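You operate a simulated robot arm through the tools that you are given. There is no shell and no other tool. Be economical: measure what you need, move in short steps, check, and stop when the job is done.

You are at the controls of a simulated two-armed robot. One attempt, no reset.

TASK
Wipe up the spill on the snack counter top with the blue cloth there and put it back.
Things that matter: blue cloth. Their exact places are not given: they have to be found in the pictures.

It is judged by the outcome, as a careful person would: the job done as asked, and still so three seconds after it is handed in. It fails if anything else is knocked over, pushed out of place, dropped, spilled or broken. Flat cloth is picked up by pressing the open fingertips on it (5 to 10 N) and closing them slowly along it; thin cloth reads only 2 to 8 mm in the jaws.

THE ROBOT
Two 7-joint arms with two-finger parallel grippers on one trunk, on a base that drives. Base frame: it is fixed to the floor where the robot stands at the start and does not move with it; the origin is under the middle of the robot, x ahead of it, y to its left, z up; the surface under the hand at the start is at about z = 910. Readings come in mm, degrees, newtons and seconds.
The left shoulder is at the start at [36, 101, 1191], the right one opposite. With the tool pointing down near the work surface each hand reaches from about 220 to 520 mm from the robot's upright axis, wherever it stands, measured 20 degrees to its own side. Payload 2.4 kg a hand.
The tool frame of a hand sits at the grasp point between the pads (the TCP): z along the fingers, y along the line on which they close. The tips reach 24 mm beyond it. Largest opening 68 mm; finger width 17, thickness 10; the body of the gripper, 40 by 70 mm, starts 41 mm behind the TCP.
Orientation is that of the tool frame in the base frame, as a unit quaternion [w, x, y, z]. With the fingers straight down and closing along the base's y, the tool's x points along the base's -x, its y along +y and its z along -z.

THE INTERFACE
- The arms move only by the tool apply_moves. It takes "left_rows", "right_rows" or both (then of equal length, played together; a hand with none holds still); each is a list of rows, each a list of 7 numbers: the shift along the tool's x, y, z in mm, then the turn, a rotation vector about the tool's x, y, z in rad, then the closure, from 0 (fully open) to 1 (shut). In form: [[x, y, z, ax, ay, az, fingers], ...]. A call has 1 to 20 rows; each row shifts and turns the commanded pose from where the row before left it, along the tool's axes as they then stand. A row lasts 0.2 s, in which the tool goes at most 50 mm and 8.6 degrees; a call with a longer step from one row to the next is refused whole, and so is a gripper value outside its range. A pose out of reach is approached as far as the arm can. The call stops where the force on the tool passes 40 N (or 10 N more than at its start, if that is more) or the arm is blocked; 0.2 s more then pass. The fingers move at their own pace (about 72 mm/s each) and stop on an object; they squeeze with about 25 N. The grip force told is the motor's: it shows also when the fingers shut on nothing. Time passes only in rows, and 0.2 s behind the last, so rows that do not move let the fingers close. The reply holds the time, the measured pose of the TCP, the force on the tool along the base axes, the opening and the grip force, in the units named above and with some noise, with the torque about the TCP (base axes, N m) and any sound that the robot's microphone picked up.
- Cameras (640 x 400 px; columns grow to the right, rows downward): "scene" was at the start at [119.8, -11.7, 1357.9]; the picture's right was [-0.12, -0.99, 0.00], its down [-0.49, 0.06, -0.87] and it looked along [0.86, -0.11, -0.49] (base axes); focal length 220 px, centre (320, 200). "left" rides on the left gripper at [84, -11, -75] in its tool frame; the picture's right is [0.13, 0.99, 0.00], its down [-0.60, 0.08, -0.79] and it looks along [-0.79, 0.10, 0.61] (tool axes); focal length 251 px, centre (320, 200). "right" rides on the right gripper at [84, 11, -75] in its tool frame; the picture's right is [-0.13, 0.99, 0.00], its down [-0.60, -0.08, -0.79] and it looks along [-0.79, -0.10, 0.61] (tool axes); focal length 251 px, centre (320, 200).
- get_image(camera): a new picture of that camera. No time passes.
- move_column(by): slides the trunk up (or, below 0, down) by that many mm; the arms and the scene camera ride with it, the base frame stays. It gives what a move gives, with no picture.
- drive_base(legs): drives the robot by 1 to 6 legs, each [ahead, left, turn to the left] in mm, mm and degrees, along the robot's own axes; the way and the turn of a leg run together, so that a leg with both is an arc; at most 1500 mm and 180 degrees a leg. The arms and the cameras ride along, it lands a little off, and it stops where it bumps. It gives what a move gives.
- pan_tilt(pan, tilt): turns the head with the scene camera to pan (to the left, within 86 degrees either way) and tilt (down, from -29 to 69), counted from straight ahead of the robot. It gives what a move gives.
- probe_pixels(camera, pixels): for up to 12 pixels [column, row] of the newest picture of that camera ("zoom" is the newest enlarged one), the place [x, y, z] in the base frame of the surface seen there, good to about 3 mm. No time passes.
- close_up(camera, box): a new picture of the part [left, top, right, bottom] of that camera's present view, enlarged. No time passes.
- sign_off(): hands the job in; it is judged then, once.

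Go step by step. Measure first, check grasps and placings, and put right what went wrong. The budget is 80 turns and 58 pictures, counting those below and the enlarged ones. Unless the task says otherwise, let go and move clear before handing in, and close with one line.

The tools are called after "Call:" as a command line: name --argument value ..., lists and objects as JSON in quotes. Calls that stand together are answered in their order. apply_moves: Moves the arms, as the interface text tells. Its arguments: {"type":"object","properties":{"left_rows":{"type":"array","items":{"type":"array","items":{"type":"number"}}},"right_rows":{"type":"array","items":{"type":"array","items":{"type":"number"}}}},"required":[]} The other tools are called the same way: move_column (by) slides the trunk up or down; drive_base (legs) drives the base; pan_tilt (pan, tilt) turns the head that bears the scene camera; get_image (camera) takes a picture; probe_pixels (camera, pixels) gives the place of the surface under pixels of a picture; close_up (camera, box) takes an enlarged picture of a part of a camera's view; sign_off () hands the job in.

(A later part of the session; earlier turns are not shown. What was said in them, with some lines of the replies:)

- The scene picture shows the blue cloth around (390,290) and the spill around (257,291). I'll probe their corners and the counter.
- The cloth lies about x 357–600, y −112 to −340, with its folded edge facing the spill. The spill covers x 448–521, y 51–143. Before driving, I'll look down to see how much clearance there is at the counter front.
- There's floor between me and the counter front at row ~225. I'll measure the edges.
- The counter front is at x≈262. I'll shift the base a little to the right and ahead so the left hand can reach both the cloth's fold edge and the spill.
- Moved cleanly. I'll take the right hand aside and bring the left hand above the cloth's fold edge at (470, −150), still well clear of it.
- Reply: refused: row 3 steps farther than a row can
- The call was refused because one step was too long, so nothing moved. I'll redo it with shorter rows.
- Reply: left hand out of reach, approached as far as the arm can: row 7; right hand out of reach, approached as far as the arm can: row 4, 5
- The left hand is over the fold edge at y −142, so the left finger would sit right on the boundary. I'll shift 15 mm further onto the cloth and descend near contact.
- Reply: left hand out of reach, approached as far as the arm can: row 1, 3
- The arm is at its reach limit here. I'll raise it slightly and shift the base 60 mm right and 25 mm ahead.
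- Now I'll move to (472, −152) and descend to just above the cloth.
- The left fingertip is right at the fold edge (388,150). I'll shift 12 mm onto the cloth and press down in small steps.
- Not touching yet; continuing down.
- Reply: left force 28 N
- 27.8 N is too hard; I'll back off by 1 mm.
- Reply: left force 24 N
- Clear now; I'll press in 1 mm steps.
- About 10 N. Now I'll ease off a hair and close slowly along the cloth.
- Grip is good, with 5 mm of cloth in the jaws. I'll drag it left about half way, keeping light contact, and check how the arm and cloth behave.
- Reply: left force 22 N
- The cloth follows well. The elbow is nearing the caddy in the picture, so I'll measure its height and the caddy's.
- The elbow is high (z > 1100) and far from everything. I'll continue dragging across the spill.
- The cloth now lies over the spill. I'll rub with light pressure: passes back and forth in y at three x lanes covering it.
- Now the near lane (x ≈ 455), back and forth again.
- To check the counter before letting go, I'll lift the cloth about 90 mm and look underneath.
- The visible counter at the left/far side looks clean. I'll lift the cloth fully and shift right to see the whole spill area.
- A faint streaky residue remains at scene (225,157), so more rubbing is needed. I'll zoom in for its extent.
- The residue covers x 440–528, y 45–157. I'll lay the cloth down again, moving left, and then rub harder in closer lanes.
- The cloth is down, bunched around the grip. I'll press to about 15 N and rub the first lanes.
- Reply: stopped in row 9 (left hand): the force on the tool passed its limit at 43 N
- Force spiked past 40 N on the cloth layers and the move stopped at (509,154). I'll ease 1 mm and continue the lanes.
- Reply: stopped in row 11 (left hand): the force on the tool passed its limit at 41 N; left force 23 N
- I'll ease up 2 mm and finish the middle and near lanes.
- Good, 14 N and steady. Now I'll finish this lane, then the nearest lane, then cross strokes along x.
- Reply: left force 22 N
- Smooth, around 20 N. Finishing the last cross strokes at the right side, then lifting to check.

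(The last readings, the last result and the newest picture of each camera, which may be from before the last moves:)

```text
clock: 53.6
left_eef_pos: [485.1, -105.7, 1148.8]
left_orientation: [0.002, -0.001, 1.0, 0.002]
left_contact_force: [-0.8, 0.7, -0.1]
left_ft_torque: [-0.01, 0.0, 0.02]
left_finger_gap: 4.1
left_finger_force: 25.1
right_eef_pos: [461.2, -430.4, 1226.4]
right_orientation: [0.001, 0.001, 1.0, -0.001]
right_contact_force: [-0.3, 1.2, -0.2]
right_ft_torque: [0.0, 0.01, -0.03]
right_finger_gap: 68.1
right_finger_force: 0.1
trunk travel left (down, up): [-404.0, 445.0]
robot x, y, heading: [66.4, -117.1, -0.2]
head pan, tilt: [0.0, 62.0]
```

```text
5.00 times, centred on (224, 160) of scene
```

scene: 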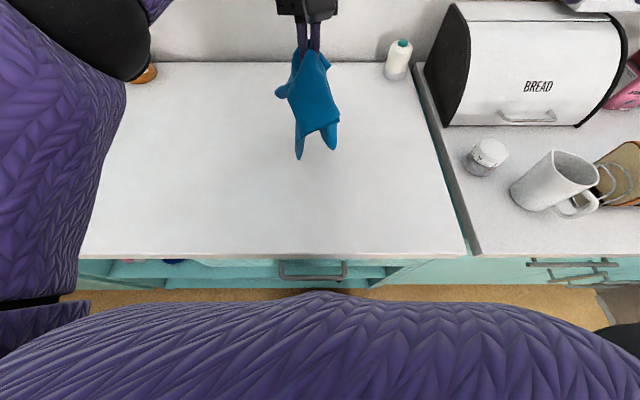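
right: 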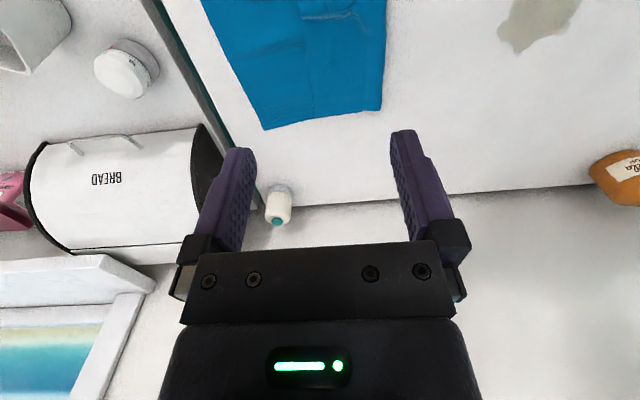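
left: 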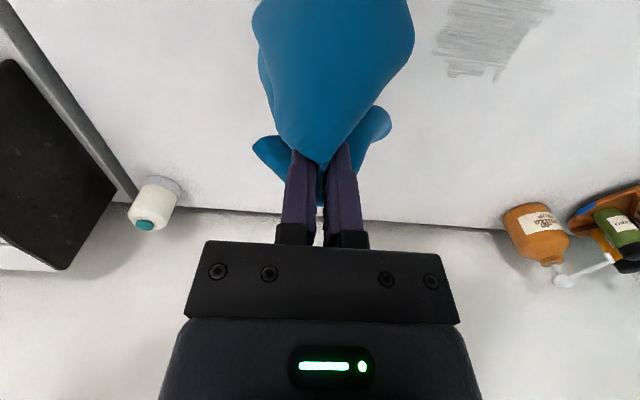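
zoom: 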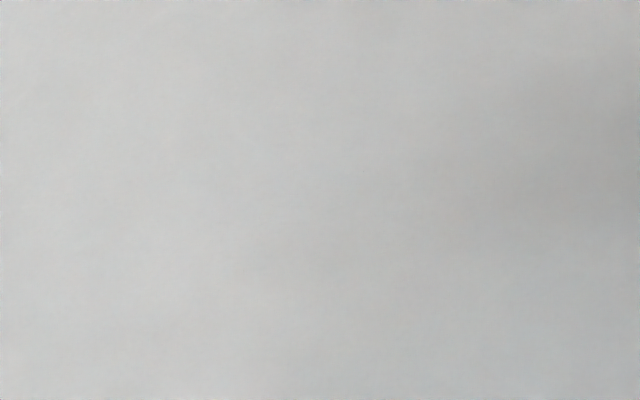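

The spill is gone. Next I'll move the base right to lay the cloth back in its place, after retracting the right hand up and back to stay clear of things.

Call:
apply_moves --right_rows '[[25, 0, -20, 0, 0, 0, 0], [25, 0, -20, 0, 0, 0, 0], [25, 0, -20, 0, 0, 0, 0], [0, 0, 0, 0, 0, 0, 0]]'

Call:
drive_base --legs '[[0, -140, 0]]'

Call:
get_image --camera "scene"

```text
clock: 54.6
left_eef_pos: [485.2, -106.1, 1147.5]
left_orientation: [0.003, -0.002, 1.0, 0.002]
left_contact_force: [0.2, 0.0, 0.5]
left_ft_torque: [0.01, 0.02, 0.01]
left_finger_gap: 4.1
left_finger_force: 25.1
right_eef_pos: [386.3, -428.3, 1283.9]
right_orientation: [0.001, 0.001, 1.0, 0.0]
right_contact_force: [0.6, 0.1, -0.2]
right_ft_torque: [0.0, 0.01, 0.01]
right_finger_gap: 68.2
right_finger_force: 0.0
trunk travel left (down, up): [-404.0, 445.0]
robot x, y, heading: [66.5, -121.4, 0.1]
head pan, tilt: [0.0, 62.0]
```

```text
clock: 55.9
left_eef_pos: [486.2, -244.8, 1147.8]
left_orientation: [0.003, -0.002, 1.0, 0.002]
left_contact_force: [0.5, 0.0, -0.4]
left_ft_torque: [0.03, 0.02, 0.01]
left_finger_gap: 3.7
left_finger_force: 25.0
right_eef_pos: [387.3, -566.2, 1283.7]
right_orientation: [0.0, 0.0, 1.0, -0.001]
right_contact_force: [-0.4, -0.9, -0.2]
right_ft_torque: [0.01, -0.03, 0.04]
right_finger_gap: 67.9
right_finger_force: 0.1
trunk travel left (down, up): [-404.0, 445.0]
robot x, y, heading: [62.8, -256.4, 0.2]
head pan, tilt: [0.0, 62.0]
```

```text
31 pictures are left
```

scene: 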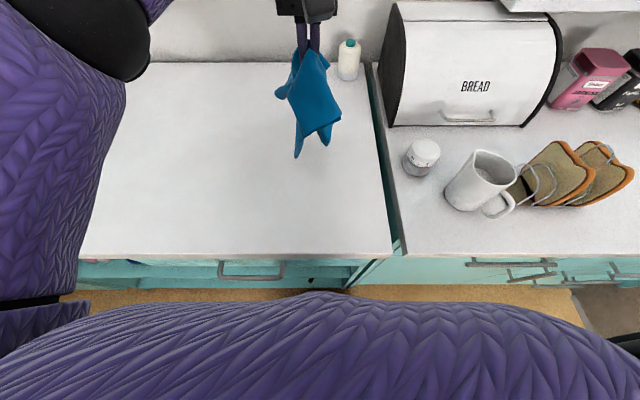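

Now I'll move to y≈−315 and lay the cloth down with a leftward sweep.

Call:
apply_moves --left_rows '[[2, -20, 5, 0, 0, 0, 1], [3, -25, 5, 0, 0, 0, 1], [3, -25, 5, 0, 0, 0, 1], [0, 0, 0, 0, 0, 0, 1], [0, 5, 25, 0, 0, 0, 1], [0, 12, 25, 0, 0, 0, 1], [0, 20, 25, 0, 0, 0, 1], [0, 22, 25, 0, 0, 0, 1], [0, 22, 25, 0, 0, 0, 1], [0, 22, 25, 0, 0, 0, 1], [0, 22, 22, 0, 0, 0, 1], [0, 22, 12, 0, 0, 0, 1], [0, 15, 4, 0, 0, 0, 1], [0, 0, 0, 0, 0, 0, 1]]'

Call:
get_image --camera "scene"

Call:
get_image --camera "left"

```text
clock: 58.9
left_eef_pos: [478.0, -150.0, 943.7]
left_orientation: [0.002, -0.002, 1.0, 0.002]
left_contact_force: [-0.2, -0.2, 1.1]
left_ft_torque: [-0.04, 0.04, 0.02]
left_finger_gap: 4.2
left_finger_force: 25.1
right_eef_pos: [386.2, -566.0, 1284.0]
right_orientation: [0.001, 0.002, 1.0, 0.0]
right_contact_force: [0.4, -0.6, 0.4]
right_ft_torque: [0.01, 0.0, 0.03]
right_finger_gap: 68.0
right_finger_force: 0.0
trunk travel left (down, up): [-404.0, 445.0]
robot x, y, heading: [69.5, -257.1, 0.2]
head pan, tilt: [0.0, 62.0]
```

```text
30 pictures are left
```

scene: 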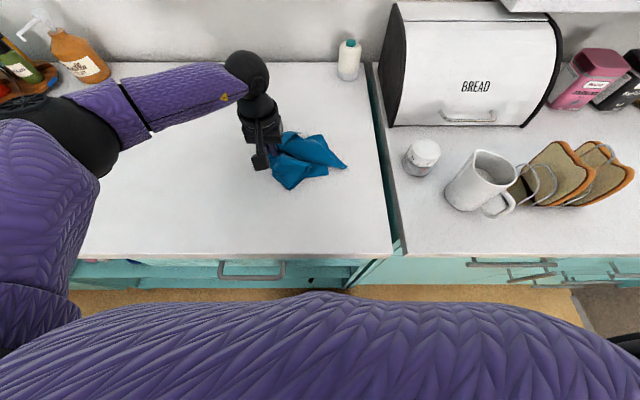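

```text
29 pictures are left
```

left: 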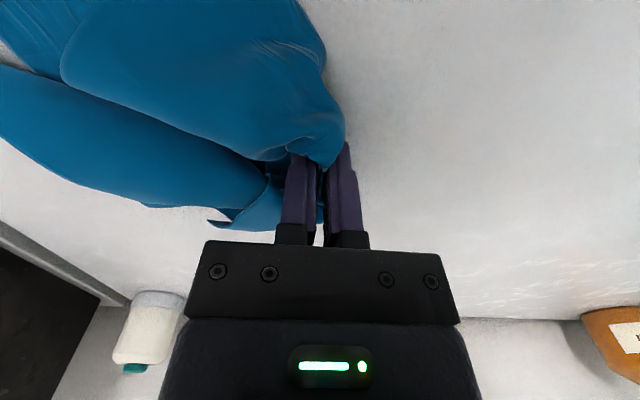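

The cloth is back over its place but bunched. I'll release gently and see what needs spreading.

Call:
apply_moves --left_rows '[[0, 0, 3, 0, 0, 0, 1], [0, 0, 0, 0, 0, 0, 0.7], [0, 0, 0, 0, 0, 0, 0.4], [0, 0, 0, 0, 0, 0, 0.2], [0, 0, 0, 0, 0, 0, 0], [0, 0, -15, 0, 0, 0, 0], [0, 0, -30, 0, 0, 0, 0], [0, 0, -40, 0, 0, 0, 0], [0, 30, -30, 0, 0, 0, 0], [0, 35, -30, 0, 0, 0, 0], [0, 35, -20, 0, 0, 0, 0], [0, 40, 0, 0, 0, 0, 0], [0, 40, 0, 0, 0, 0, 0]]'

Call:
get_image --camera "scene"

Call:
close_up --camera "scene" --box '[210, 90, 402, 210]'

```text
clock: 61.7
left_eef_pos: [476.9, 30.7, 1107.5]
left_orientation: [0.002, -0.002, 1.0, 0.001]
left_contact_force: [0.1, 0.4, -0.3]
left_ft_torque: [-0.02, 0.0, 0.04]
left_finger_gap: 68.1
left_finger_force: 0.0
right_eef_pos: [387.2, -564.8, 1286.0]
right_orientation: [0.0, 0.001, 1.0, -0.002]
right_contact_force: [-0.6, -0.3, -0.7]
right_ft_torque: [0.01, 0.02, 0.0]
right_finger_gap: 68.0
right_finger_force: 0.0
trunk travel left (down, up): [-404.0, 445.0]
robot x, y, heading: [63.5, -258.3, -0.1]
head pan, tilt: [0.0, 62.0]
```

```text
28 pictures are left
```

scene: 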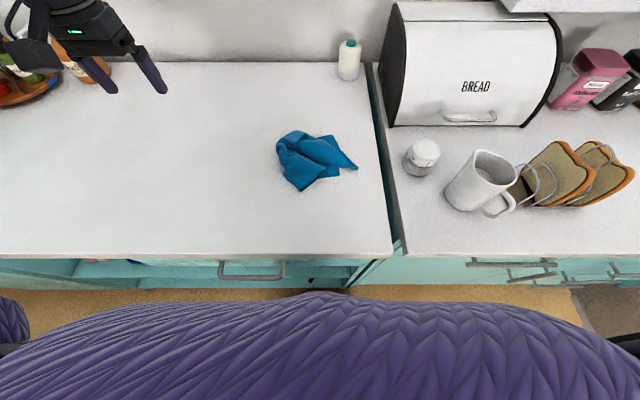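

```text
3.33 times, centred on (306, 150) of scene
```

zoom: 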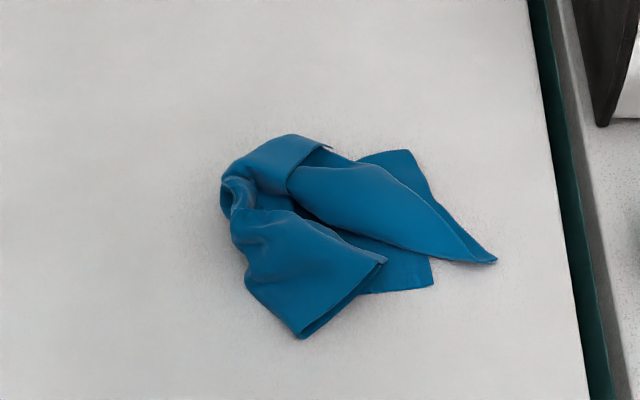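

The spill area is clean, and the cloth is back but rumpled. I'll measure its outline against the original.

Call:
probe_pixels --camera "zoom" --pixels '[[222, 195], [300, 337], [495, 261], [432, 284], [410, 152], [292, 135], [325, 147], [385, 262], [330, 230], [265, 165], [300, 255], [370, 200]]'

```text
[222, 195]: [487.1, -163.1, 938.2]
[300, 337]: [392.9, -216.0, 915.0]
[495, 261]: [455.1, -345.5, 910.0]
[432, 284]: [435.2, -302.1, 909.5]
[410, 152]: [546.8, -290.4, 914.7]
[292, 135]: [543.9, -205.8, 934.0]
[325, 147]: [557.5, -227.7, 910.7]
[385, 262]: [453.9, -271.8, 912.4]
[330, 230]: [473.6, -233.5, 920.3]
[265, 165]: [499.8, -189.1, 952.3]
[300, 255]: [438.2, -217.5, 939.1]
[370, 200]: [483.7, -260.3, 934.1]
```

The cloth is centred about (475,−250), against (475,−222) originally, but crumpled. I'll try to straighten it by having the right hand pinch the front flap near (412,−212) and pull it toward the front-left corner.

Call:
apply_moves --right_rows '[[0, 40, 0, 0, 0, 0, 0], [0, 40, 0, 0, 0, 0, 0], [0, 40, 0, 0, 0, 0, 0], [0, 40, 0, 0, 0, 0, 0], [0, 40, 0, 0, 0, 0, 0], [0, 40, 0, 0, 0, 0, 0], [-5, 40, 20, 0, 0, 0, 0], [-10, 40, 20, 0, 0, 0, 0], [-10, 35, 30, 0, 0, 0, 0], [0, 0, 45, 0, 0, 0, 0], [0, 0, 45, 0, 0, 0, 0], [0, 0, 45, 0, 0, 0, 0], [0, 0, 45, 0, 0, 0, 0], [0, 0, 45, 0, 0, 0, 0], [0, 0, 25, 0, 0, 0, 0], [0, 0, 0, 0, 0, 0, 0]]'

Call:
get_image --camera "right"

Call:
get_image --camera "scene"

```text
clock: 65.1
left_eef_pos: [478.4, 28.9, 1106.9]
left_orientation: [0.002, -0.002, 1.0, 0.002]
left_contact_force: [-1.3, -0.6, -0.1]
left_ft_torque: [-0.03, -0.01, 0.02]
left_finger_gap: 68.1
left_finger_force: 0.1
right_eef_pos: [414.0, -208.3, 965.7]
right_orientation: [0.001, 0.001, 1.0, 0.0]
right_contact_force: [-0.4, -0.6, 0.0]
right_ft_torque: [-0.02, 0.0, 0.01]
right_finger_gap: 68.0
right_finger_force: 0.1
trunk travel left (down, up): [-404.0, 445.0]
robot x, y, heading: [64.5, -258.7, 0.2]
head pan, tilt: [0.0, 62.0]
```

```text
26 pictures are left
```

right: 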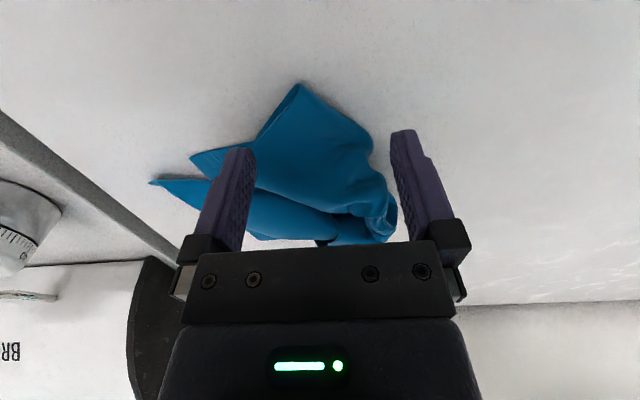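

```text
25 pictures are left
```

scene: 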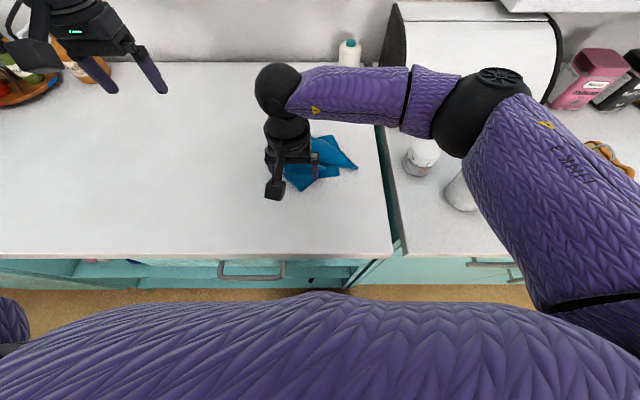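

The flap's tip (300,85) lies between the fingers. I'll descend to light contact and close slowly.

Call:
apply_moves --right_rows '[[0, -4, 15, 0, 0, 0, 0], [0, 0, 9, 0, 0, 0, 0], [0, 0, 4, 0, 0, 0, 0], [0, 0, 1.5, 0, 0, 0, 0], [0, 0, 0, 0, 0, 0, 0]]'

```text
clock: 66.3
left_eef_pos: [477.9, 29.7, 1106.5]
left_orientation: [0.003, -0.002, 1.0, 0.001]
left_contact_force: [0.7, -0.5, -0.8]
left_ft_torque: [0.0, -0.02, 0.01]
left_finger_gap: 68.1
left_finger_force: 0.1
right_eef_pos: [413.7, -214.0, 935.3]
right_orientation: [0.001, 0.0, 1.0, 0.0]
right_contact_force: [-0.6, 0.6, 2.5]
right_ft_torque: [-0.12, -0.03, 0.01]
right_finger_gap: 68.1
right_finger_force: 0.0
trunk travel left (down, up): [-404.0, 445.0]
robot x, y, heading: [65.0, -259.0, 0.1]
head pan, tilt: [0.0, 62.0]
```

Call:
apply_moves --right_rows '[[0, 0, 0.6, 0, 0, 0, 0.1], [0, 0, 0, 0, 0, 0, 0.2], [0, 0, 0, 0, 0, 0, 0.3], [0, 0, 0, 0, 0, 0, 0.4], [0, 0, 0, 0, 0, 0, 0.5], [0, 0, 0, 0, 0, 0, 0.6], [0, 0, 0, 0, 0, 0, 0.7], [0, 0, 0, 0, 0, 0, 0.8], [0, 0, 0, 0, 0, 0, 0.9], [0, 0, 0, 0, 0, 0, 1], [0, 0, 0, 0, 0, 0, 1], [0, 0, 0, 0, 0, 0, 1]]'

Call:
get_image --camera "right"

```text
clock: 68.9
left_eef_pos: [478.1, 30.1, 1106.6]
left_orientation: [0.003, -0.002, 1.0, 0.002]
left_contact_force: [-0.1, -0.3, 0.4]
left_ft_torque: [-0.02, -0.03, 0.07]
left_finger_gap: 68.2
left_finger_force: 0.1
right_eef_pos: [412.2, -214.1, 935.0]
right_orientation: [0.001, 0.002, 1.0, -0.001]
right_contact_force: [-0.2, -0.3, 8.7]
right_ft_torque: [0.0, -0.07, 0.0]
right_finger_gap: 3.6
right_finger_force: 24.6
trunk travel left (down, up): [-404.0, 445.0]
robot x, y, heading: [65.4, -257.9, 0.3]
head pan, tilt: [0.0, 62.0]
```

```text
24 pictures are left
```

right: 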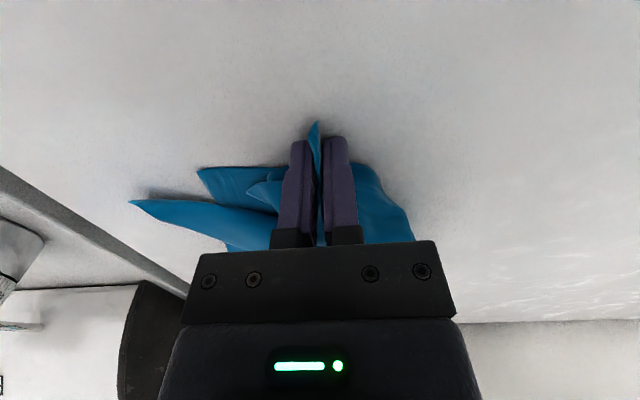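

Gripped (3.6 mm). I'll drag it toward the front-left at low speed.

Call:
apply_moves --right_rows '[[8, 8, -1, 0, 0, 0, 1], [10, 10, 0, 0, 0, 0, 1], [10, 10, 0, 0, 0, 0, 1], [10, 10, 0, 0, 0, 0, 1], [10, 10, 0, 0, 0, 0, 1], [5, 10, 0, 0, 0, 0, 1], [0, 8, 0, 0, 0, 0, 1], [0, 0, 0, 0, 0, 0, 0.7], [0, 0, 0, 0, 0, 0, 0.4], [0, 0, 0, 0, 0, 0, 0.2], [0, 0, 0, 0, 0, 0, 0], [0, 0, -20, 0, 0, 0, 0], [0, 0, -40, 0, 0, 0, 0], [0, 0, -40, 0, 0, 0, 0], [20, -40, -20, 0, 0, 0, 0], [20, -40, -20, 0, 0, 0, 0], [0, -45, -20, 0, 0, 0, 0], [0, -45, -20, 0, 0, 0, 0], [0, -45, -10, 0, 0, 0, 0], [0, -45, 0, 0, 0, 0, 0]]'

Call:
close_up --camera "scene" --box '[210, 90, 402, 210]'

```text
clock: 73.1
left_eef_pos: [476.9, 30.5, 1108.0]
left_orientation: [0.002, -0.001, 1.0, 0.001]
left_contact_force: [0.1, 0.1, 0.1]
left_ft_torque: [0.0, -0.02, 0.02]
left_finger_gap: 68.0
left_finger_force: 0.1
right_eef_pos: [317.1, -409.5, 1122.9]
right_orientation: [0.0, 0.001, 1.0, -0.001]
right_contact_force: [0.1, -1.1, -0.8]
right_ft_torque: [-0.01, 0.02, 0.0]
right_finger_gap: 68.3
right_finger_force: 0.1
trunk travel left (down, up): [-404.0, 445.0]
robot x, y, heading: [64.8, -257.7, 0.0]
head pan, tilt: [0.0, 62.0]
```

```text
3.33 times, centred on (306, 150) of scene
```

zoom: 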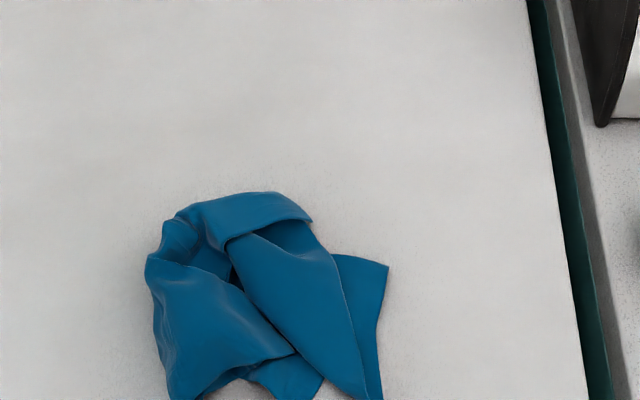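

The whole cloth slid and opened somewhat. I'll measure it again before pulling the opposite side back.

Call:
get_image --camera "scene"

Call:
close_up --camera "scene" --box '[210, 120, 402, 240]'

Call:
probe_pixels --camera "zoom" --pixels '[[148, 160], [170, 300], [290, 298], [375, 300], [387, 165], [310, 120], [260, 92], [345, 175], [280, 170], [190, 180], [250, 110]]'

```text
22 pictures are left
```

scene: 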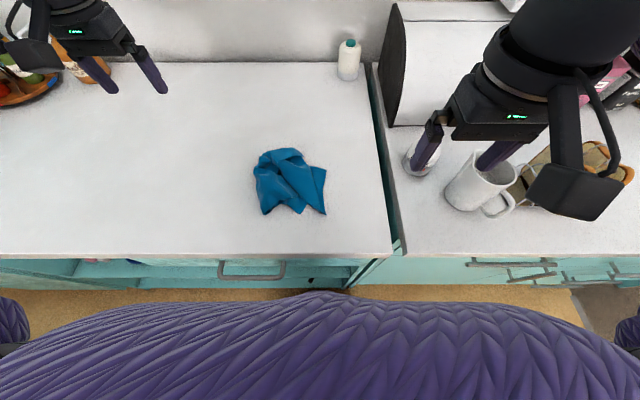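

```text
3.33 times, centred on (306, 180) of scene
```

zoom: 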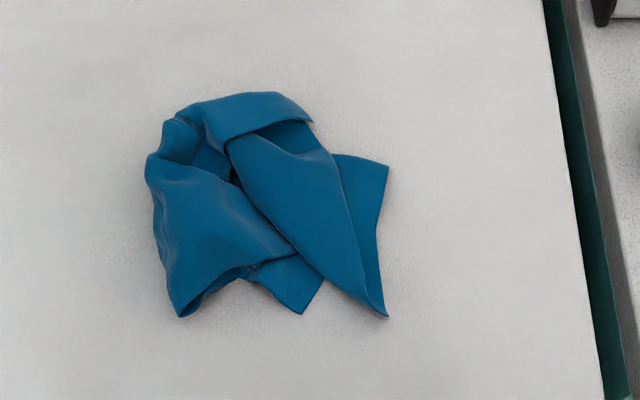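

```text
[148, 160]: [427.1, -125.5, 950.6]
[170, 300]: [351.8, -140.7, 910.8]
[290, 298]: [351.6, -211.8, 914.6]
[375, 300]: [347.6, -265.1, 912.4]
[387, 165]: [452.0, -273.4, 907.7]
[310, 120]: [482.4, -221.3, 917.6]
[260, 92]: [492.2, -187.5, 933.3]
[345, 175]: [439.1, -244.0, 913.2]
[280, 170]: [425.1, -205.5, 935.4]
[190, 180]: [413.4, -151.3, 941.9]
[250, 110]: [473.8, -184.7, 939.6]
```

The front-left corner is now near its original spot. I'll do a two-hand diagonal stretch: the left hand grips near (380,−150) and the right grips the back-right flap near (443,−258).

Call:
apply_moves --left_rows '[[20, -25, 0, 0, 0, 0, 0], [20, -30, 0, 0, 0, 0, 0], [20, -30, 0, 0, 0, 0, 0], [20, -35, 0, 0, 0, 0, 0], [18, -35, 10, 0, 0, 0, 0], [0, -25, 30, 0, 0, 0, 0], [0, 0, 35, 0, 0, 0, 0], [0, 0, 35, 0, 0, 0, 0], [0, 0, 30, 0, 0, 0, 0], [0, 0, 0, 0, 0, 0, 0]]' --right_rows '[[0, 35, 0, 0, 0, 0, 0], [-10, 35, 0, 0, 0, 0, 0], [-25, 30, 0, 0, 0, 0, 0], [-25, 25, 10, 0, 0, 0, 0], [-25, 20, 20, 0, 0, 0, 0], [-25, 6, 25, 0, 0, 0, 0], [-16, 0, 35, 0, 0, 0, 0], [0, 0, 35, 0, 0, 0, 0], [0, 0, 30, 0, 0, 0, 0], [0, 0, 0, 0, 0, 0, 0]]'

Call:
get_image --camera "right"

Call:
get_image --camera "left"

```text
clock: 75.3
left_eef_pos: [380.5, -152.7, 966.5]
left_orientation: [0.002, -0.002, 1.0, 0.002]
left_contact_force: [-0.5, -0.4, 0.0]
left_ft_torque: [-0.02, -0.01, 0.02]
left_finger_gap: 68.0
left_finger_force: 0.1
right_eef_pos: [446.7, -257.6, 968.3]
right_orientation: [0.001, 0.002, 1.0, 0.0]
right_contact_force: [-0.8, -0.2, 0.3]
right_ft_torque: [-0.04, 0.02, -0.02]
right_finger_gap: 68.2
right_finger_force: 0.1
trunk travel left (down, up): [-404.0, 445.0]
robot x, y, heading: [64.3, -254.5, 0.4]
head pan, tilt: [0.0, 62.0]
```

```text
20 pictures are left
```

right: 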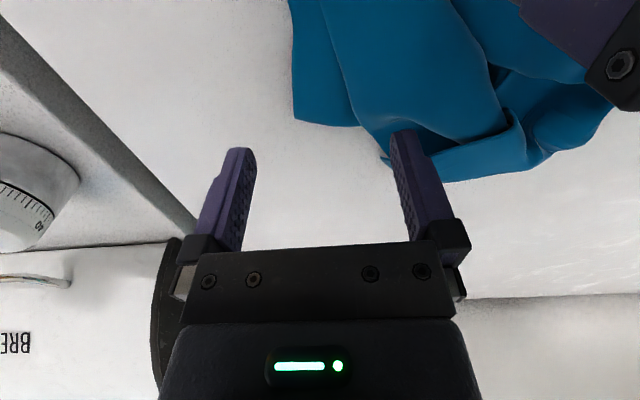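

```text
19 pictures are left
```

left: 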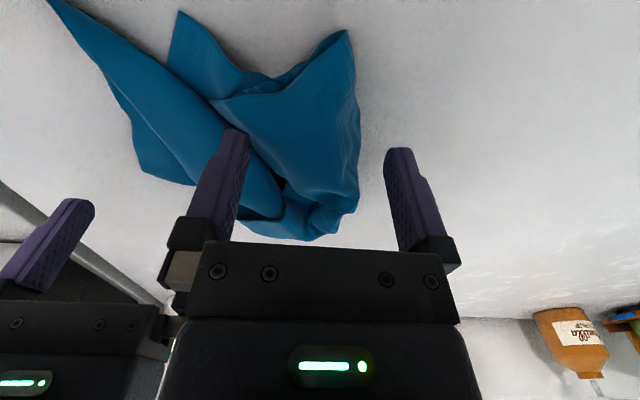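

The target point under each hand is about pixel (320,113). The left is good; the right needs ~22 mm toward me to get onto the flap. I'll adjust and descend both near contact.

Call:
apply_moves --left_rows '[[0, 5, 0, 0, 0, 0, 0], [0, 0, 0, 0, 0, 0, 0], [0, 0, 10, 0, 0, 0, 0], [0, 0, 10, 0, 0, 0, 0], [0, 0, 5, 0, 0, 0, 0], [0, 0, 0, 0, 0, 0, 0]]' --right_rows '[[11, 2, 0, 0, 0, 0, 0], [11, 2, 0, 0, 0, 0, 0], [0, 0, 12, 0, 0, 0, 0], [0, 0, 12, 0, 0, 0, 0], [0, 0, 6, 0, 0, 0, 0], [0, 0, 0, 0, 0, 0, 0]]'

```text
clock: 76.7
left_eef_pos: [380.4, -146.3, 942.2]
left_orientation: [0.002, -0.002, 1.0, 0.002]
left_contact_force: [-0.3, 0.2, 0.7]
left_ft_torque: [0.01, -0.01, -0.05]
left_finger_gap: 68.1
left_finger_force: 0.1
right_eef_pos: [423.7, -251.3, 940.7]
right_orientation: [0.001, 0.0, 1.0, -0.001]
right_contact_force: [-0.5, -0.6, 0.9]
right_ft_torque: [0.0, -0.04, 0.05]
right_finger_gap: 67.8
right_finger_force: 0.1
trunk travel left (down, up): [-404.0, 445.0]
robot x, y, heading: [66.6, -258.5, -0.1]
head pan, tilt: [0.0, 62.0]
```

Call:
apply_moves --left_rows '[[0, 0, 4, 0, 0, 0, 0], [0, 0, 2, 0, 0, 0, 0], [0, 0, 0.5, 0, 0, 0, 0], [0, 0, 0, 0, 0, 0, 0]]' --right_rows '[[0, 0, 3, 0, 0, 0, 0], [0, 0, 1.5, 0, 0, 0, 0], [0, 0, 0.5, 0, 0, 0, 0], [0, 0, 0, 0, 0, 0, 0]]'

```text
clock: 77.7
left_eef_pos: [380.2, -145.4, 937.7]
left_orientation: [0.006, -0.001, 1.0, 0.001]
left_contact_force: [3.0, 1.1, 33.9]
left_ft_torque: [-1.31, 0.06, 0.14]
left_finger_gap: 67.1
left_finger_force: 0.1
right_eef_pos: [424.0, -253.1, 937.0]
right_orientation: [0.002, 0.001, 1.0, 0.0]
right_contact_force: [1.9, 0.3, 7.0]
right_ft_torque: [0.37, -0.03, -0.07]
right_finger_gap: 68.3
right_finger_force: 0.1
trunk travel left (down, up): [-404.0, 445.0]
robot x, y, heading: [65.3, -258.2, -0.2]
head pan, tilt: [0.0, 62.0]
```

The left hand presses at 34 N on a fold stack; I'll ease it by 2 mm and close both slowly.

Call:
apply_moves --left_rows '[[0, 0, -2, 0, 0, 0, 0], [0, 0, 0, 0, 0, 0, 0.1], [0, 0, 0, 0, 0, 0, 0.2], [0, 0, 0, 0, 0, 0, 0.3], [0, 0, 0, 0, 0, 0, 0.4], [0, 0, 0, 0, 0, 0, 0.5], [0, 0, 0, 0, 0, 0, 0.6], [0, 0, 0, 0, 0, 0, 0.7], [0, 0, 0, 0, 0, 0, 0.8], [0, 0, 0, 0, 0, 0, 0.9], [0, 0, 0, 0, 0, 0, 1], [0, 0, 0, 0, 0, 0, 1], [0, 0, 0, 0, 0, 0, 1]]' --right_rows '[[0, 0, 0, 0, 0, 0, 0], [0, 0, 0, 0, 0, 0, 0.1], [0, 0, 0, 0, 0, 0, 0.2], [0, 0, 0, 0, 0, 0, 0.3], [0, 0, 0, 0, 0, 0, 0.4], [0, 0, 0, 0, 0, 0, 0.5], [0, 0, 0, 0, 0, 0, 0.6], [0, 0, 0, 0, 0, 0, 0.7], [0, 0, 0, 0, 0, 0, 0.8], [0, 0, 0, 0, 0, 0, 0.9], [0, 0, 0, 0, 0, 0, 1], [0, 0, 0, 0, 0, 0, 1], [0, 0, 0, 0, 0, 0, 1]]'

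Call:
get_image --camera "right"

```text
clock: 80.5
left_eef_pos: [380.1, -144.1, 937.6]
left_orientation: [0.004, -0.002, 1.0, 0.001]
left_contact_force: [1.3, -1.6, 8.3]
left_ft_torque: [-0.12, -0.02, 0.0]
left_finger_gap: 4.7
left_finger_force: 24.6
right_eef_pos: [423.4, -252.9, 936.6]
right_orientation: [0.001, 0.0, 1.0, 0.0]
right_contact_force: [-0.9, 5.3, 25.7]
right_ft_torque: [0.28, 0.01, -0.01]
right_finger_gap: 4.0
right_finger_force: 25.3
trunk travel left (down, up): [-404.0, 445.0]
robot x, y, heading: [65.3, -262.9, 0.1]
head pan, tilt: [0.0, 62.0]
```

```text
18 pictures are left
```

right: 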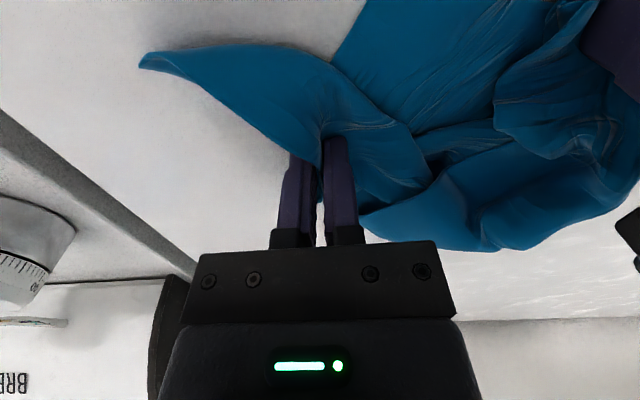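

Both hold cloth. I'll raise the right slightly and pull it toward back-right in small steps, watching the force.

Call:
apply_moves --right_rows '[[-7, -6, -1.5, 0, 0, 0, 1], [-7, -6, 0, 0, 0, 0, 1], [-7, -6, 0, 0, 0, 0, 1], [-7, -6, 0, 0, 0, 0, 1], [-7, -6, 0, 0, 0, 0, 1], [-7, -6, 0, 0, 0, 0, 1], [0, 0, 0, 0, 0, 0, 1]]'

Call:
get_image --camera "right"

```text
clock: 82.1
left_eef_pos: [379.9, -145.4, 936.8]
left_orientation: [0.002, -0.002, 1.0, 0.002]
left_contact_force: [0.4, -2.7, 5.0]
left_ft_torque: [-0.06, 0.0, -0.05]
left_finger_gap: 4.5
left_finger_force: 24.3
right_eef_pos: [465.8, -288.5, 937.9]
right_orientation: [0.0, 0.0, 1.0, 0.0]
right_contact_force: [-1.4, 4.0, 2.5]
right_ft_torque: [0.12, 0.06, 0.02]
right_finger_gap: 4.0
right_finger_force: 24.7
trunk travel left (down, up): [-404.0, 445.0]
robot x, y, heading: [63.6, -257.8, 0.3]
head pan, tilt: [0.0, 62.0]
```

```text
17 pictures are left
```

right: 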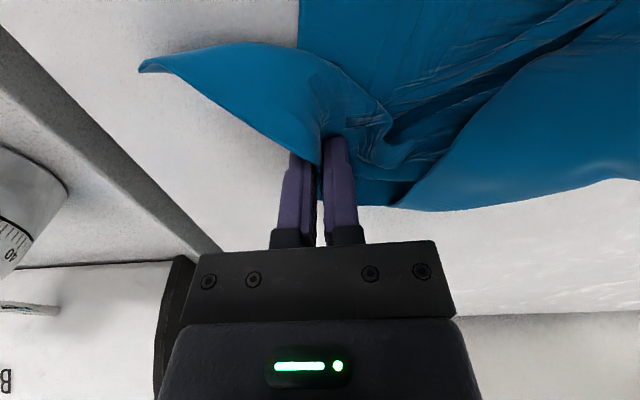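

It's spreading nicely. A bit more, mostly away from me.

Call:
apply_moves --right_rows '[[-8, -4, 0, 0, 0, 0, 1], [-8, -4, 0, 0, 0, 0, 1], [-8, -4, 0, 0, 0, 0, 1], [0, 0, 0, 0, 0, 0, 1]]'

Call:
close_up --camera "scene" --box '[210, 90, 402, 210]'

```text
clock: 83.1
left_eef_pos: [379.8, -146.7, 937.5]
left_orientation: [0.003, -0.001, 1.0, 0.001]
left_contact_force: [10.3, -14.6, 1.2]
left_ft_torque: [-0.3, -0.2, -0.23]
left_finger_gap: 5.0
left_finger_force: 24.7
right_eef_pos: [490.2, -299.8, 937.1]
right_orientation: [0.001, 0.0, 1.0, 0.0]
right_contact_force: [-10.4, 15.0, 4.9]
right_ft_torque: [0.44, 0.24, 0.11]
right_finger_gap: 4.5
right_finger_force: 25.0
trunk travel left (down, up): [-404.0, 445.0]
robot x, y, heading: [66.5, -258.9, -0.0]
head pan, tilt: [0.0, 62.0]
```

```text
3.33 times, centred on (306, 150) of scene
```

zoom: 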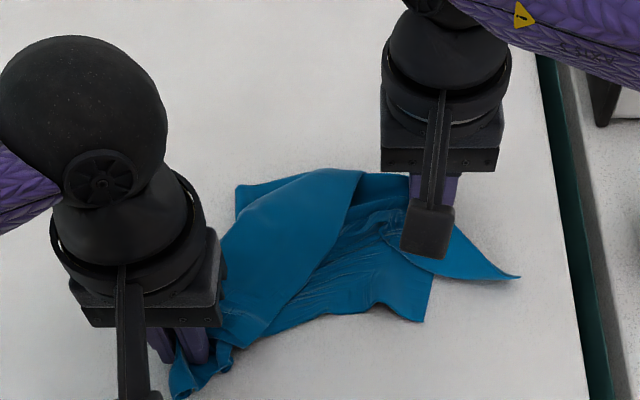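

It's taut and spread (18 N). I'll ease the tension, slide the spread cloth ~35 mm back to its original centre with both hands, then release.

Call:
apply_moves --left_rows '[[0, 0, -0.5, 0, 0, 0, 1], [-9, 2, 0, 0, 0, 0, 1], [-9, 2, 0, 0, 0, 0, 1], [-9, 2, 0, 0, 0, 0, 1], [-9, 0, 0, 0, 0, 0, 1], [0, 0, 0, 0, 0, 0, 0.6], [0, 0, 0, 0, 0, 0, 0.3], [0, 0, 0, 0, 0, 0, 0], [0, 0, 0, 0, 0, 0, 0], [0, 0, -20, 0, 0, 0, 0], [0, 0, -40, 0, 0, 0, 0], [0, 0, -40, 0, 0, 0, 0], [0, 40, -20, 0, 0, 0, 0], [0, 40, -10, 0, 0, 0, 0], [0, 40, 0, 0, 0, 0, 0], [0, 40, 0, 0, 0, 0, 0]]' --right_rows '[[3, 3, -0.5, 0, 0, 0, 1], [-9, 2, 0, 0, 0, 0, 1], [-9, 2, 0, 0, 0, 0, 1], [-9, 2, 0, 0, 0, 0, 1], [-9, 0, 0, 0, 0, 0, 1], [0, 0, 0, 0, 0, 0, 0.6], [0, 0, 0, 0, 0, 0, 0.3], [0, 0, 0, 0, 0, 0, 0], [0, 0, 0, 0, 0, 0, 0], [0, 0, -20, 0, 0, 0, 0], [0, 0, -40, 0, 0, 0, 0], [10, 0, -40, 0, 0, 0, 0], [25, -25, -30, 0, 0, 0, 0], [25, -25, -30, 0, 0, 0, 0], [25, -35, 0, 0, 0, 0, 0], [25, -35, 0, 0, 0, 0, 0]]'

Call:
get_image --camera "scene"

Call:
close_up --camera "scene" --box '[210, 90, 402, 210]'

```text
clock: 86.5
left_eef_pos: [413.8, 19.6, 1067.9]
left_orientation: [0.002, -0.002, 1.0, 0.002]
left_contact_force: [-0.3, -0.1, 0.2]
left_ft_torque: [0.02, -0.01, 0.0]
left_finger_gap: 68.2
left_finger_force: 0.1
right_eef_pos: [411.3, -414.4, 1097.3]
right_orientation: [0.001, 0.0, 1.0, -0.001]
right_contact_force: [0.3, 0.4, 0.3]
right_ft_torque: [-0.01, -0.04, -0.03]
right_finger_gap: 68.2
right_finger_force: 0.1
trunk travel left (down, up): [-404.0, 445.0]
robot x, y, heading: [64.3, -260.9, 0.2]
head pan, tilt: [0.0, 62.0]
```

```text
15 pictures are left
```

scene: 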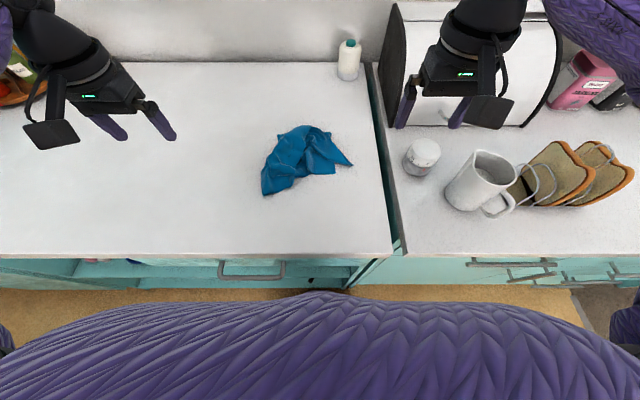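

```text
3.33 times, centred on (306, 150) of scene
```

zoom: 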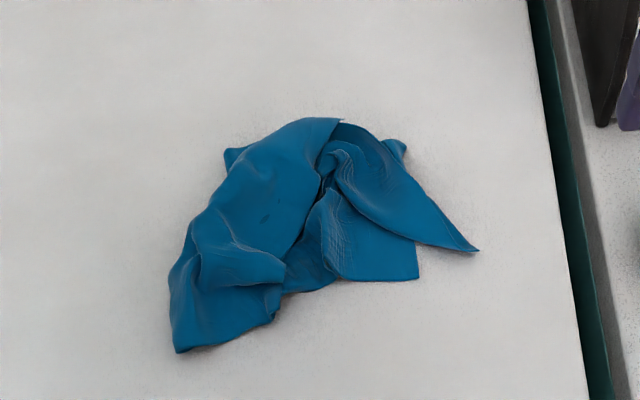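

It's centred now. One more stretch across the other diagonal would flatten it, so I'll measure grip points.

Call:
probe_pixels --camera "zoom" --pixels '[[175, 352], [278, 315], [228, 155], [250, 160], [290, 135], [335, 122], [405, 148], [477, 250], [415, 278], [390, 260], [365, 270], [240, 200]]'

```text
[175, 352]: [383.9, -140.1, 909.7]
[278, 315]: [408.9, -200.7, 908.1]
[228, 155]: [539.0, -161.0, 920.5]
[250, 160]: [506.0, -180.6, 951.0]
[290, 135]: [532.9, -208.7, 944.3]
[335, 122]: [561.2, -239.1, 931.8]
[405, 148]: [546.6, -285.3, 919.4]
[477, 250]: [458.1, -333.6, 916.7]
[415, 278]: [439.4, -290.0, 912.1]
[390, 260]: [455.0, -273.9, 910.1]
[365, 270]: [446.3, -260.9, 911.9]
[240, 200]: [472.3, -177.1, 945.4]
```

The cloth now spans x 384–561, y −140 to −334, within its original footprint. I'll do a second diagonal stretch: left grips near (518,−176), right near (447,−274).

Call:
apply_moves --left_rows '[[-15, -30, 0, 0, 0, 0, 0], [-15, -30, 0, 0, 0, 0, 0], [-15, -30, 0, 0, 0, 0, 0], [-15, -30, 0, 0, 0, 0, 0], [-15, -30, 0, 0, 0, 0, 0], [-15, -30, 10, 0, 0, 0, 0], [-14, -16, 25, 0, 0, 0, 0], [0, 0, 30, 0, 0, 0, 0], [0, 0, 20, 0, 0, 0, 0], [0, 0, 0, 0, 0, 0, 0]]' --right_rows '[[0, 30, 0, 0, 0, 0, 0], [-6, 30, 0, 0, 0, 0, 0], [-6, 30, 0, 0, 0, 0, 0], [-8, 30, 10, 0, 0, 0, 0], [-8, 20, 25, 0, 0, 0, 0], [-8, 0, 30, 0, 0, 0, 0], [0, 0, 30, 0, 0, 0, 0], [0, 0, 30, 0, 0, 0, 0], [0, 0, 20, 0, 0, 0, 0], [0, 0, 0, 0, 0, 0, 0]]'

Call:
get_image --camera "right"

Call:
get_image --camera "left"

```text
clock: 88.7
left_eef_pos: [519.4, -175.0, 983.1]
left_orientation: [0.003, -0.001, 1.0, 0.002]
left_contact_force: [0.1, 0.5, 0.6]
left_ft_torque: [0.01, -0.03, 0.03]
left_finger_gap: 67.8
left_finger_force: 0.0
right_eef_pos: [448.2, -274.2, 951.5]
right_orientation: [0.001, 0.001, 1.0, -0.001]
right_contact_force: [0.5, 0.4, -0.2]
right_ft_torque: [0.03, 0.01, 0.02]
right_finger_gap: 67.8
right_finger_force: 0.0
trunk travel left (down, up): [-404.0, 445.0]
robot x, y, heading: [68.3, -256.8, -0.2]
head pan, tilt: [0.0, 62.0]
```

```text
13 pictures are left
```

right: 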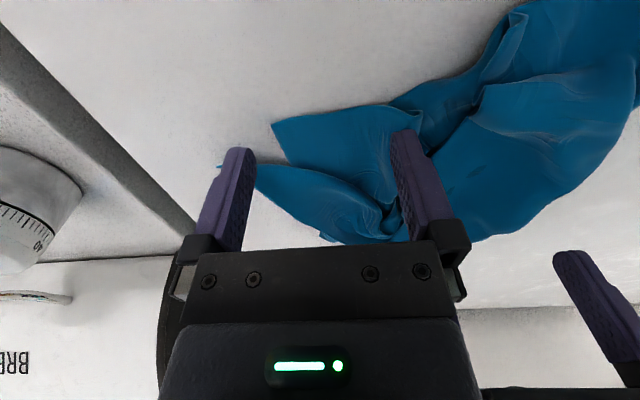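

```text
12 pictures are left
```

left: 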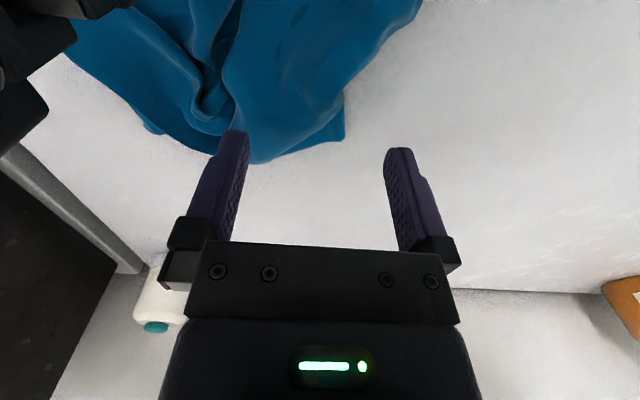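

Both are above suitable flaps. Descending to light contact.

Call:
apply_moves --left_rows '[[0, -4, 15, 0, 0, 0, 0], [0, 0, 15, 0, 0, 0, 0], [0, 0, 10, 0, 0, 0, 0], [0, 0, 4, 0, 0, 0, 0], [0, 0, 0, 0, 0, 0, 0]]' --right_rows '[[0, 0, 6, 0, 0, 0, 0], [0, 0, 4, 0, 0, 0, 0], [0, 0, 3, 0, 0, 0, 0], [0, 0, 1, 0, 0, 0, 0], [0, 0, 0, 0, 0, 0, 0]]'

```text
clock: 89.9
left_eef_pos: [519.8, -180.0, 941.1]
left_orientation: [0.003, -0.003, 1.0, 0.002]
left_contact_force: [0.0, 0.5, -0.6]
left_ft_torque: [-0.03, -0.02, -0.03]
left_finger_gap: 67.8
left_finger_force: 0.1
right_eef_pos: [447.1, -272.6, 938.0]
right_orientation: [0.001, 0.001, 1.0, -0.001]
right_contact_force: [-0.7, -1.4, 1.0]
right_ft_torque: [0.0, -0.01, 0.0]
right_finger_gap: 68.1
right_finger_force: 0.0
trunk travel left (down, up): [-404.0, 445.0]
robot x, y, heading: [63.7, -259.7, -0.1]
head pan, tilt: [0.0, 62.0]
```

Call:
apply_moves --left_rows '[[0, 0, 3, 0, 0, 0, 0], [0, 0, 2, 0, 0, 0, 0], [0, 0, 0, 0, 0, 0, 0]]' --right_rows '[[0, 0, 1, 0, 0, 0, 0], [0, 0, 1, 0, 0, 0, 0], [0, 0, 0, 0, 0, 0, 0]]'

```text
clock: 90.7
left_eef_pos: [519.6, -179.3, 937.1]
left_orientation: [0.006, -0.002, 1.0, 0.0]
left_contact_force: [3.6, 0.6, 35.6]
left_ft_torque: [-1.54, 0.03, 0.16]
left_finger_gap: 67.8
left_finger_force: 0.1
right_eef_pos: [446.7, -270.9, 937.6]
right_orientation: [0.001, 0.0, 1.0, 0.0]
right_contact_force: [-0.1, -0.1, 1.9]
right_ft_torque: [0.07, 0.0, -0.03]
right_finger_gap: 67.8
right_finger_force: 0.1
trunk travel left (down, up): [-404.0, 445.0]
robot x, y, heading: [64.7, -256.8, 0.2]
head pan, tilt: [0.0, 62.0]
```

Easing the left by 2.5 mm, pressing the right by 0.8 mm, then closing both slowly.

Call:
apply_moves --left_rows '[[0, 0, -2.5, 0, 0, 0, 0], [0, 0, 0, 0, 0, 0, 0.1], [0, 0, 0, 0, 0, 0, 0.2], [0, 0, 0, 0, 0, 0, 0.3], [0, 0, 0.5, 0, 0, 0, 0.4], [0, 0, 0, 0, 0, 0, 0.5], [0, 0, 0.5, 0, 0, 0, 0.6], [0, 0, 0, 0, 0, 0, 0.7], [0, 0, 0, 0, 0, 0, 0.8], [0, 0, 0, 0, 0, 0, 0.9], [0, 0, 0, 0, 0, 0, 1], [0, 0, 0, 0, 0, 0, 1], [0, 0, 0, 0, 0, 0, 1]]' --right_rows '[[0, 0, 0.8, 0, 0, 0, 0], [0, 0, 0, 0, 0, 0, 0.1], [0, 0, 0, 0, 0, 0, 0.2], [0, 0, 0, 0, 0, 0, 0.3], [0, 0, 0, 0, 0, 0, 0.4], [0, 0, 0, 0, 0, 0, 0.5], [0, 0, 0, 0, 0, 0, 0.6], [0, 0, 0, 0, 0, 0, 0.7], [0, 0, 0, 0, 0, 0, 0.8], [0, 0, 0, 0, 0, 0, 0.9], [0, 0, 0, 0, 0, 0, 1], [0, 0, 0, 0, 0, 0, 1], [0, 0, 0, 0, 0, 0, 1]]'

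Call:
close_up --camera "scene" --box '[210, 90, 402, 210]'

```text
clock: 93.5
left_eef_pos: [517.4, -179.2, 936.9]
left_orientation: [0.004, -0.002, 1.0, 0.001]
left_contact_force: [-1.3, -4.7, 23.8]
left_ft_torque: [-0.31, -0.04, 0.02]
left_finger_gap: 7.8
left_finger_force: 25.4
right_eef_pos: [446.2, -272.3, 937.2]
right_orientation: [0.002, 0.0, 1.0, 0.0]
right_contact_force: [2.2, 4.1, 16.3]
right_ft_torque: [0.19, -0.02, -0.05]
right_finger_gap: 2.3
right_finger_force: 25.5
trunk travel left (down, up): [-404.0, 445.0]
robot x, y, heading: [66.4, -258.3, -0.0]
head pan, tilt: [0.0, 62.0]
```

```text
3.33 times, centred on (306, 150) of scene
```

zoom: 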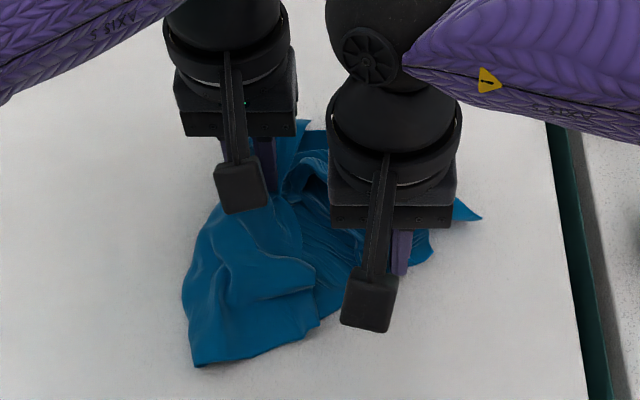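

Both hold cloth (7.8 and 2.3 mm). I'll pull them apart: left to back-left, right to front-right.

Call:
apply_moves --left_rows '[[-5, 6, -1.5, 0, 0, 0, 1], [-5, 6, 0, 0, 0, 0, 1], [-5, 6, 0, 0, 0, 0, 1], [-5, 6, 0, 0, 0, 0, 1], [-5, 6, 0, 0, 0, 0, 1], [0, 6, 0, 0, 0, 0, 1], [0, 0, 0, 0, 0, 0, 1]]' --right_rows '[[6, -5, -1, 0, 0, 0, 1], [6, -5, 0, 0, 0, 0, 1], [6, -5, 0, 0, 0, 0, 1], [6, -5, 0, 0, 0, 0, 1], [6, -5, 0, 0, 0, 0, 1], [6, -5, 0, 0, 0, 0, 1], [0, 0, 0, 0, 0, 0, 1]]'

Call:
close_up --camera "scene" --box '[210, 90, 402, 210]'

```text
clock: 95.1
left_eef_pos: [544.0, -141.8, 938.7]
left_orientation: [0.003, -0.001, 1.0, 0.001]
left_contact_force: [-6.8, -8.8, 1.8]
left_ft_torque: [-0.26, 0.15, 0.03]
left_finger_gap: 5.8
left_finger_force: 25.2
right_eef_pos: [412.6, -303.3, 935.2]
right_orientation: [0.002, 0.0, 1.0, 0.0]
right_contact_force: [7.9, 11.1, 12.8]
right_ft_torque: [0.3, -0.23, 0.04]
right_finger_gap: 2.4
right_finger_force: 24.9
trunk travel left (down, up): [-404.0, 445.0]
robot x, y, heading: [64.7, -254.3, 0.0]
head pan, tilt: [0.0, 62.0]
```

```text
3.33 times, centred on (306, 150) of scene
```

zoom: 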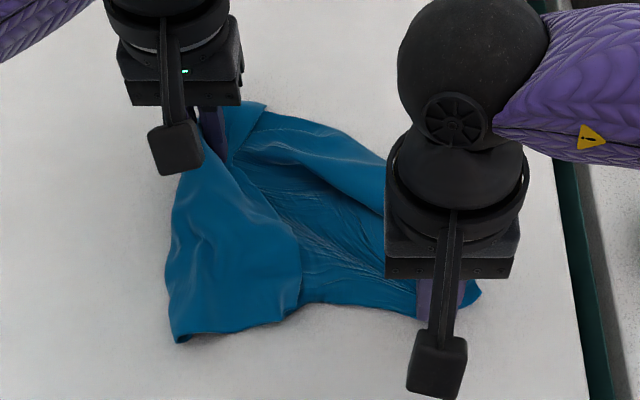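

Very well spread now. I'll ease the tension slightly, release, and lift both clear.

Call:
apply_moves --left_rows '[[1, -1, 0, 0, 0, 0, 1], [0, 0, 0, 0, 0, 0, 0.7], [0, 0, 0, 0, 0, 0, 0.4], [0, 0, 0, 0, 0, 0, 0.2], [0, 0, 0, 0, 0, 0, 0], [0, 0, -10, 0, 0, 0, 0], [0, 0, -25, 0, 0, 0, 0], [0, 0, -40, 0, 0, 0, 0], [0, 0, -40, 0, 0, 0, 0], [20, 30, -30, 0, 0, 0, 0], [20, 35, -20, 0, 0, 0, 0], [20, 35, 0, 0, 0, 0, 0], [20, 35, 0, 0, 0, 0, 0]]' --right_rows '[[-1, 1, 0, 0, 0, 0, 1], [0, 0, 0, 0, 0, 0, 0.7], [0, 0, 0, 0, 0, 0, 0.4], [0, 0, 0, 0, 0, 0, 0.2], [0, 0, 0, 0, 0, 0, 0], [0, 0, -10, 0, 0, 0, 0], [0, 0, -25, 0, 0, 0, 0], [0, 0, -40, 0, 0, 0, 0], [0, 0, -40, 0, 0, 0, 0], [10, -20, -30, 0, 0, 0, 0], [15, -25, -30, 0, 0, 0, 0], [0, -30, -25, 0, 0, 0, 0], [0, -30, 0, 0, 0, 0, 0]]'

Call:
get_image --camera "scene"

Call:
close_up --camera "scene" --box '[210, 90, 402, 210]'

Call:
probe_pixels --camera "zoom" --pixels '[[175, 340], [480, 290], [300, 120], [200, 180], [410, 300], [300, 220]]'

```text
clock: 97.9
left_eef_pos: [463.0, -10.5, 1103.5]
left_orientation: [0.003, -0.002, 1.0, 0.003]
left_contact_force: [0.4, -0.7, -0.6]
left_ft_torque: [0.01, -0.01, 0.0]
left_finger_gap: 67.8
left_finger_force: 0.1
right_eef_pos: [387.9, -405.2, 1137.2]
right_orientation: [0.001, 0.0, 1.0, 0.0]
right_contact_force: [0.0, 0.0, 0.3]
right_ft_torque: [-0.01, -0.02, 0.0]
right_finger_gap: 67.8
right_finger_force: 0.1
trunk travel left (down, up): [-404.0, 445.0]
robot x, y, heading: [62.6, -260.9, 0.1]
head pan, tilt: [0.0, 62.0]
```

```text
9 pictures are left
```

scene: 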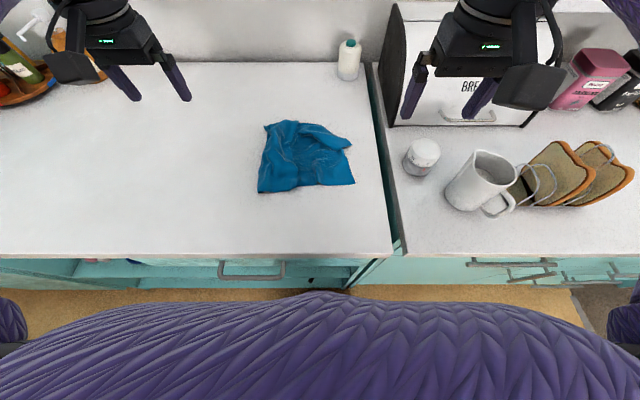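

```text
3.33 times, centred on (306, 150) of scene
```

zoom: 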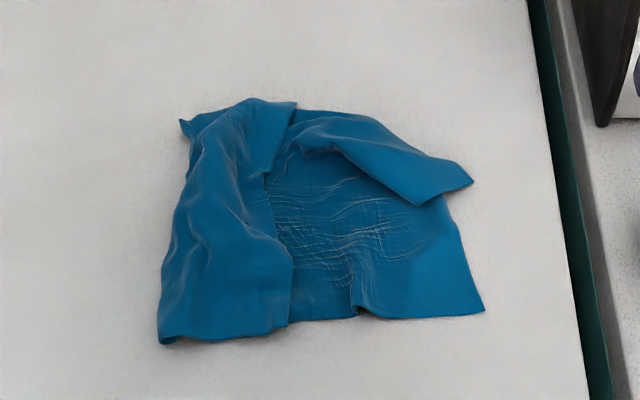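

```text
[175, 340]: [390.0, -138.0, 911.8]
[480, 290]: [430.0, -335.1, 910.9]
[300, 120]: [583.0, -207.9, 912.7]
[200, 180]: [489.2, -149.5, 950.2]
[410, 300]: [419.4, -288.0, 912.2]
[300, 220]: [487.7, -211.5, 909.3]
```

The cloth now lies nearly flat in its original place (x 390–585, y −135 to −335). One last look at the former spill area.

Call:
close_up --camera "scene" --box '[20, 90, 276, 250]'

```text
2.50 times, centred on (148, 170) of scene
```

zoom: 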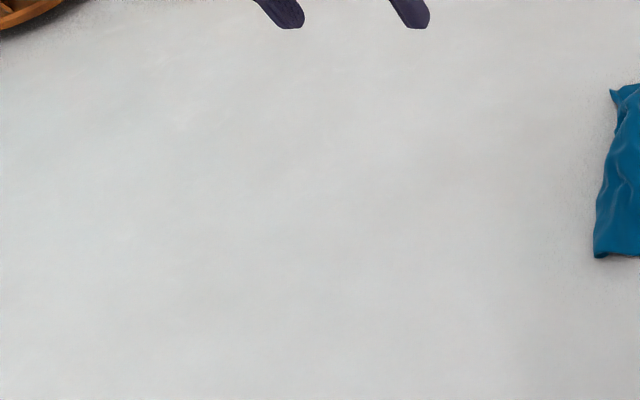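

The counter is clean, the cloth is back in place, and both hands are open and clear. Handing in.

Call:
sign_off

```text
The job is handed in.
```

The spill is wiped up and the blue cloth is back in its original place, spread out but still a little wrinkled; nothing else was disturbed.
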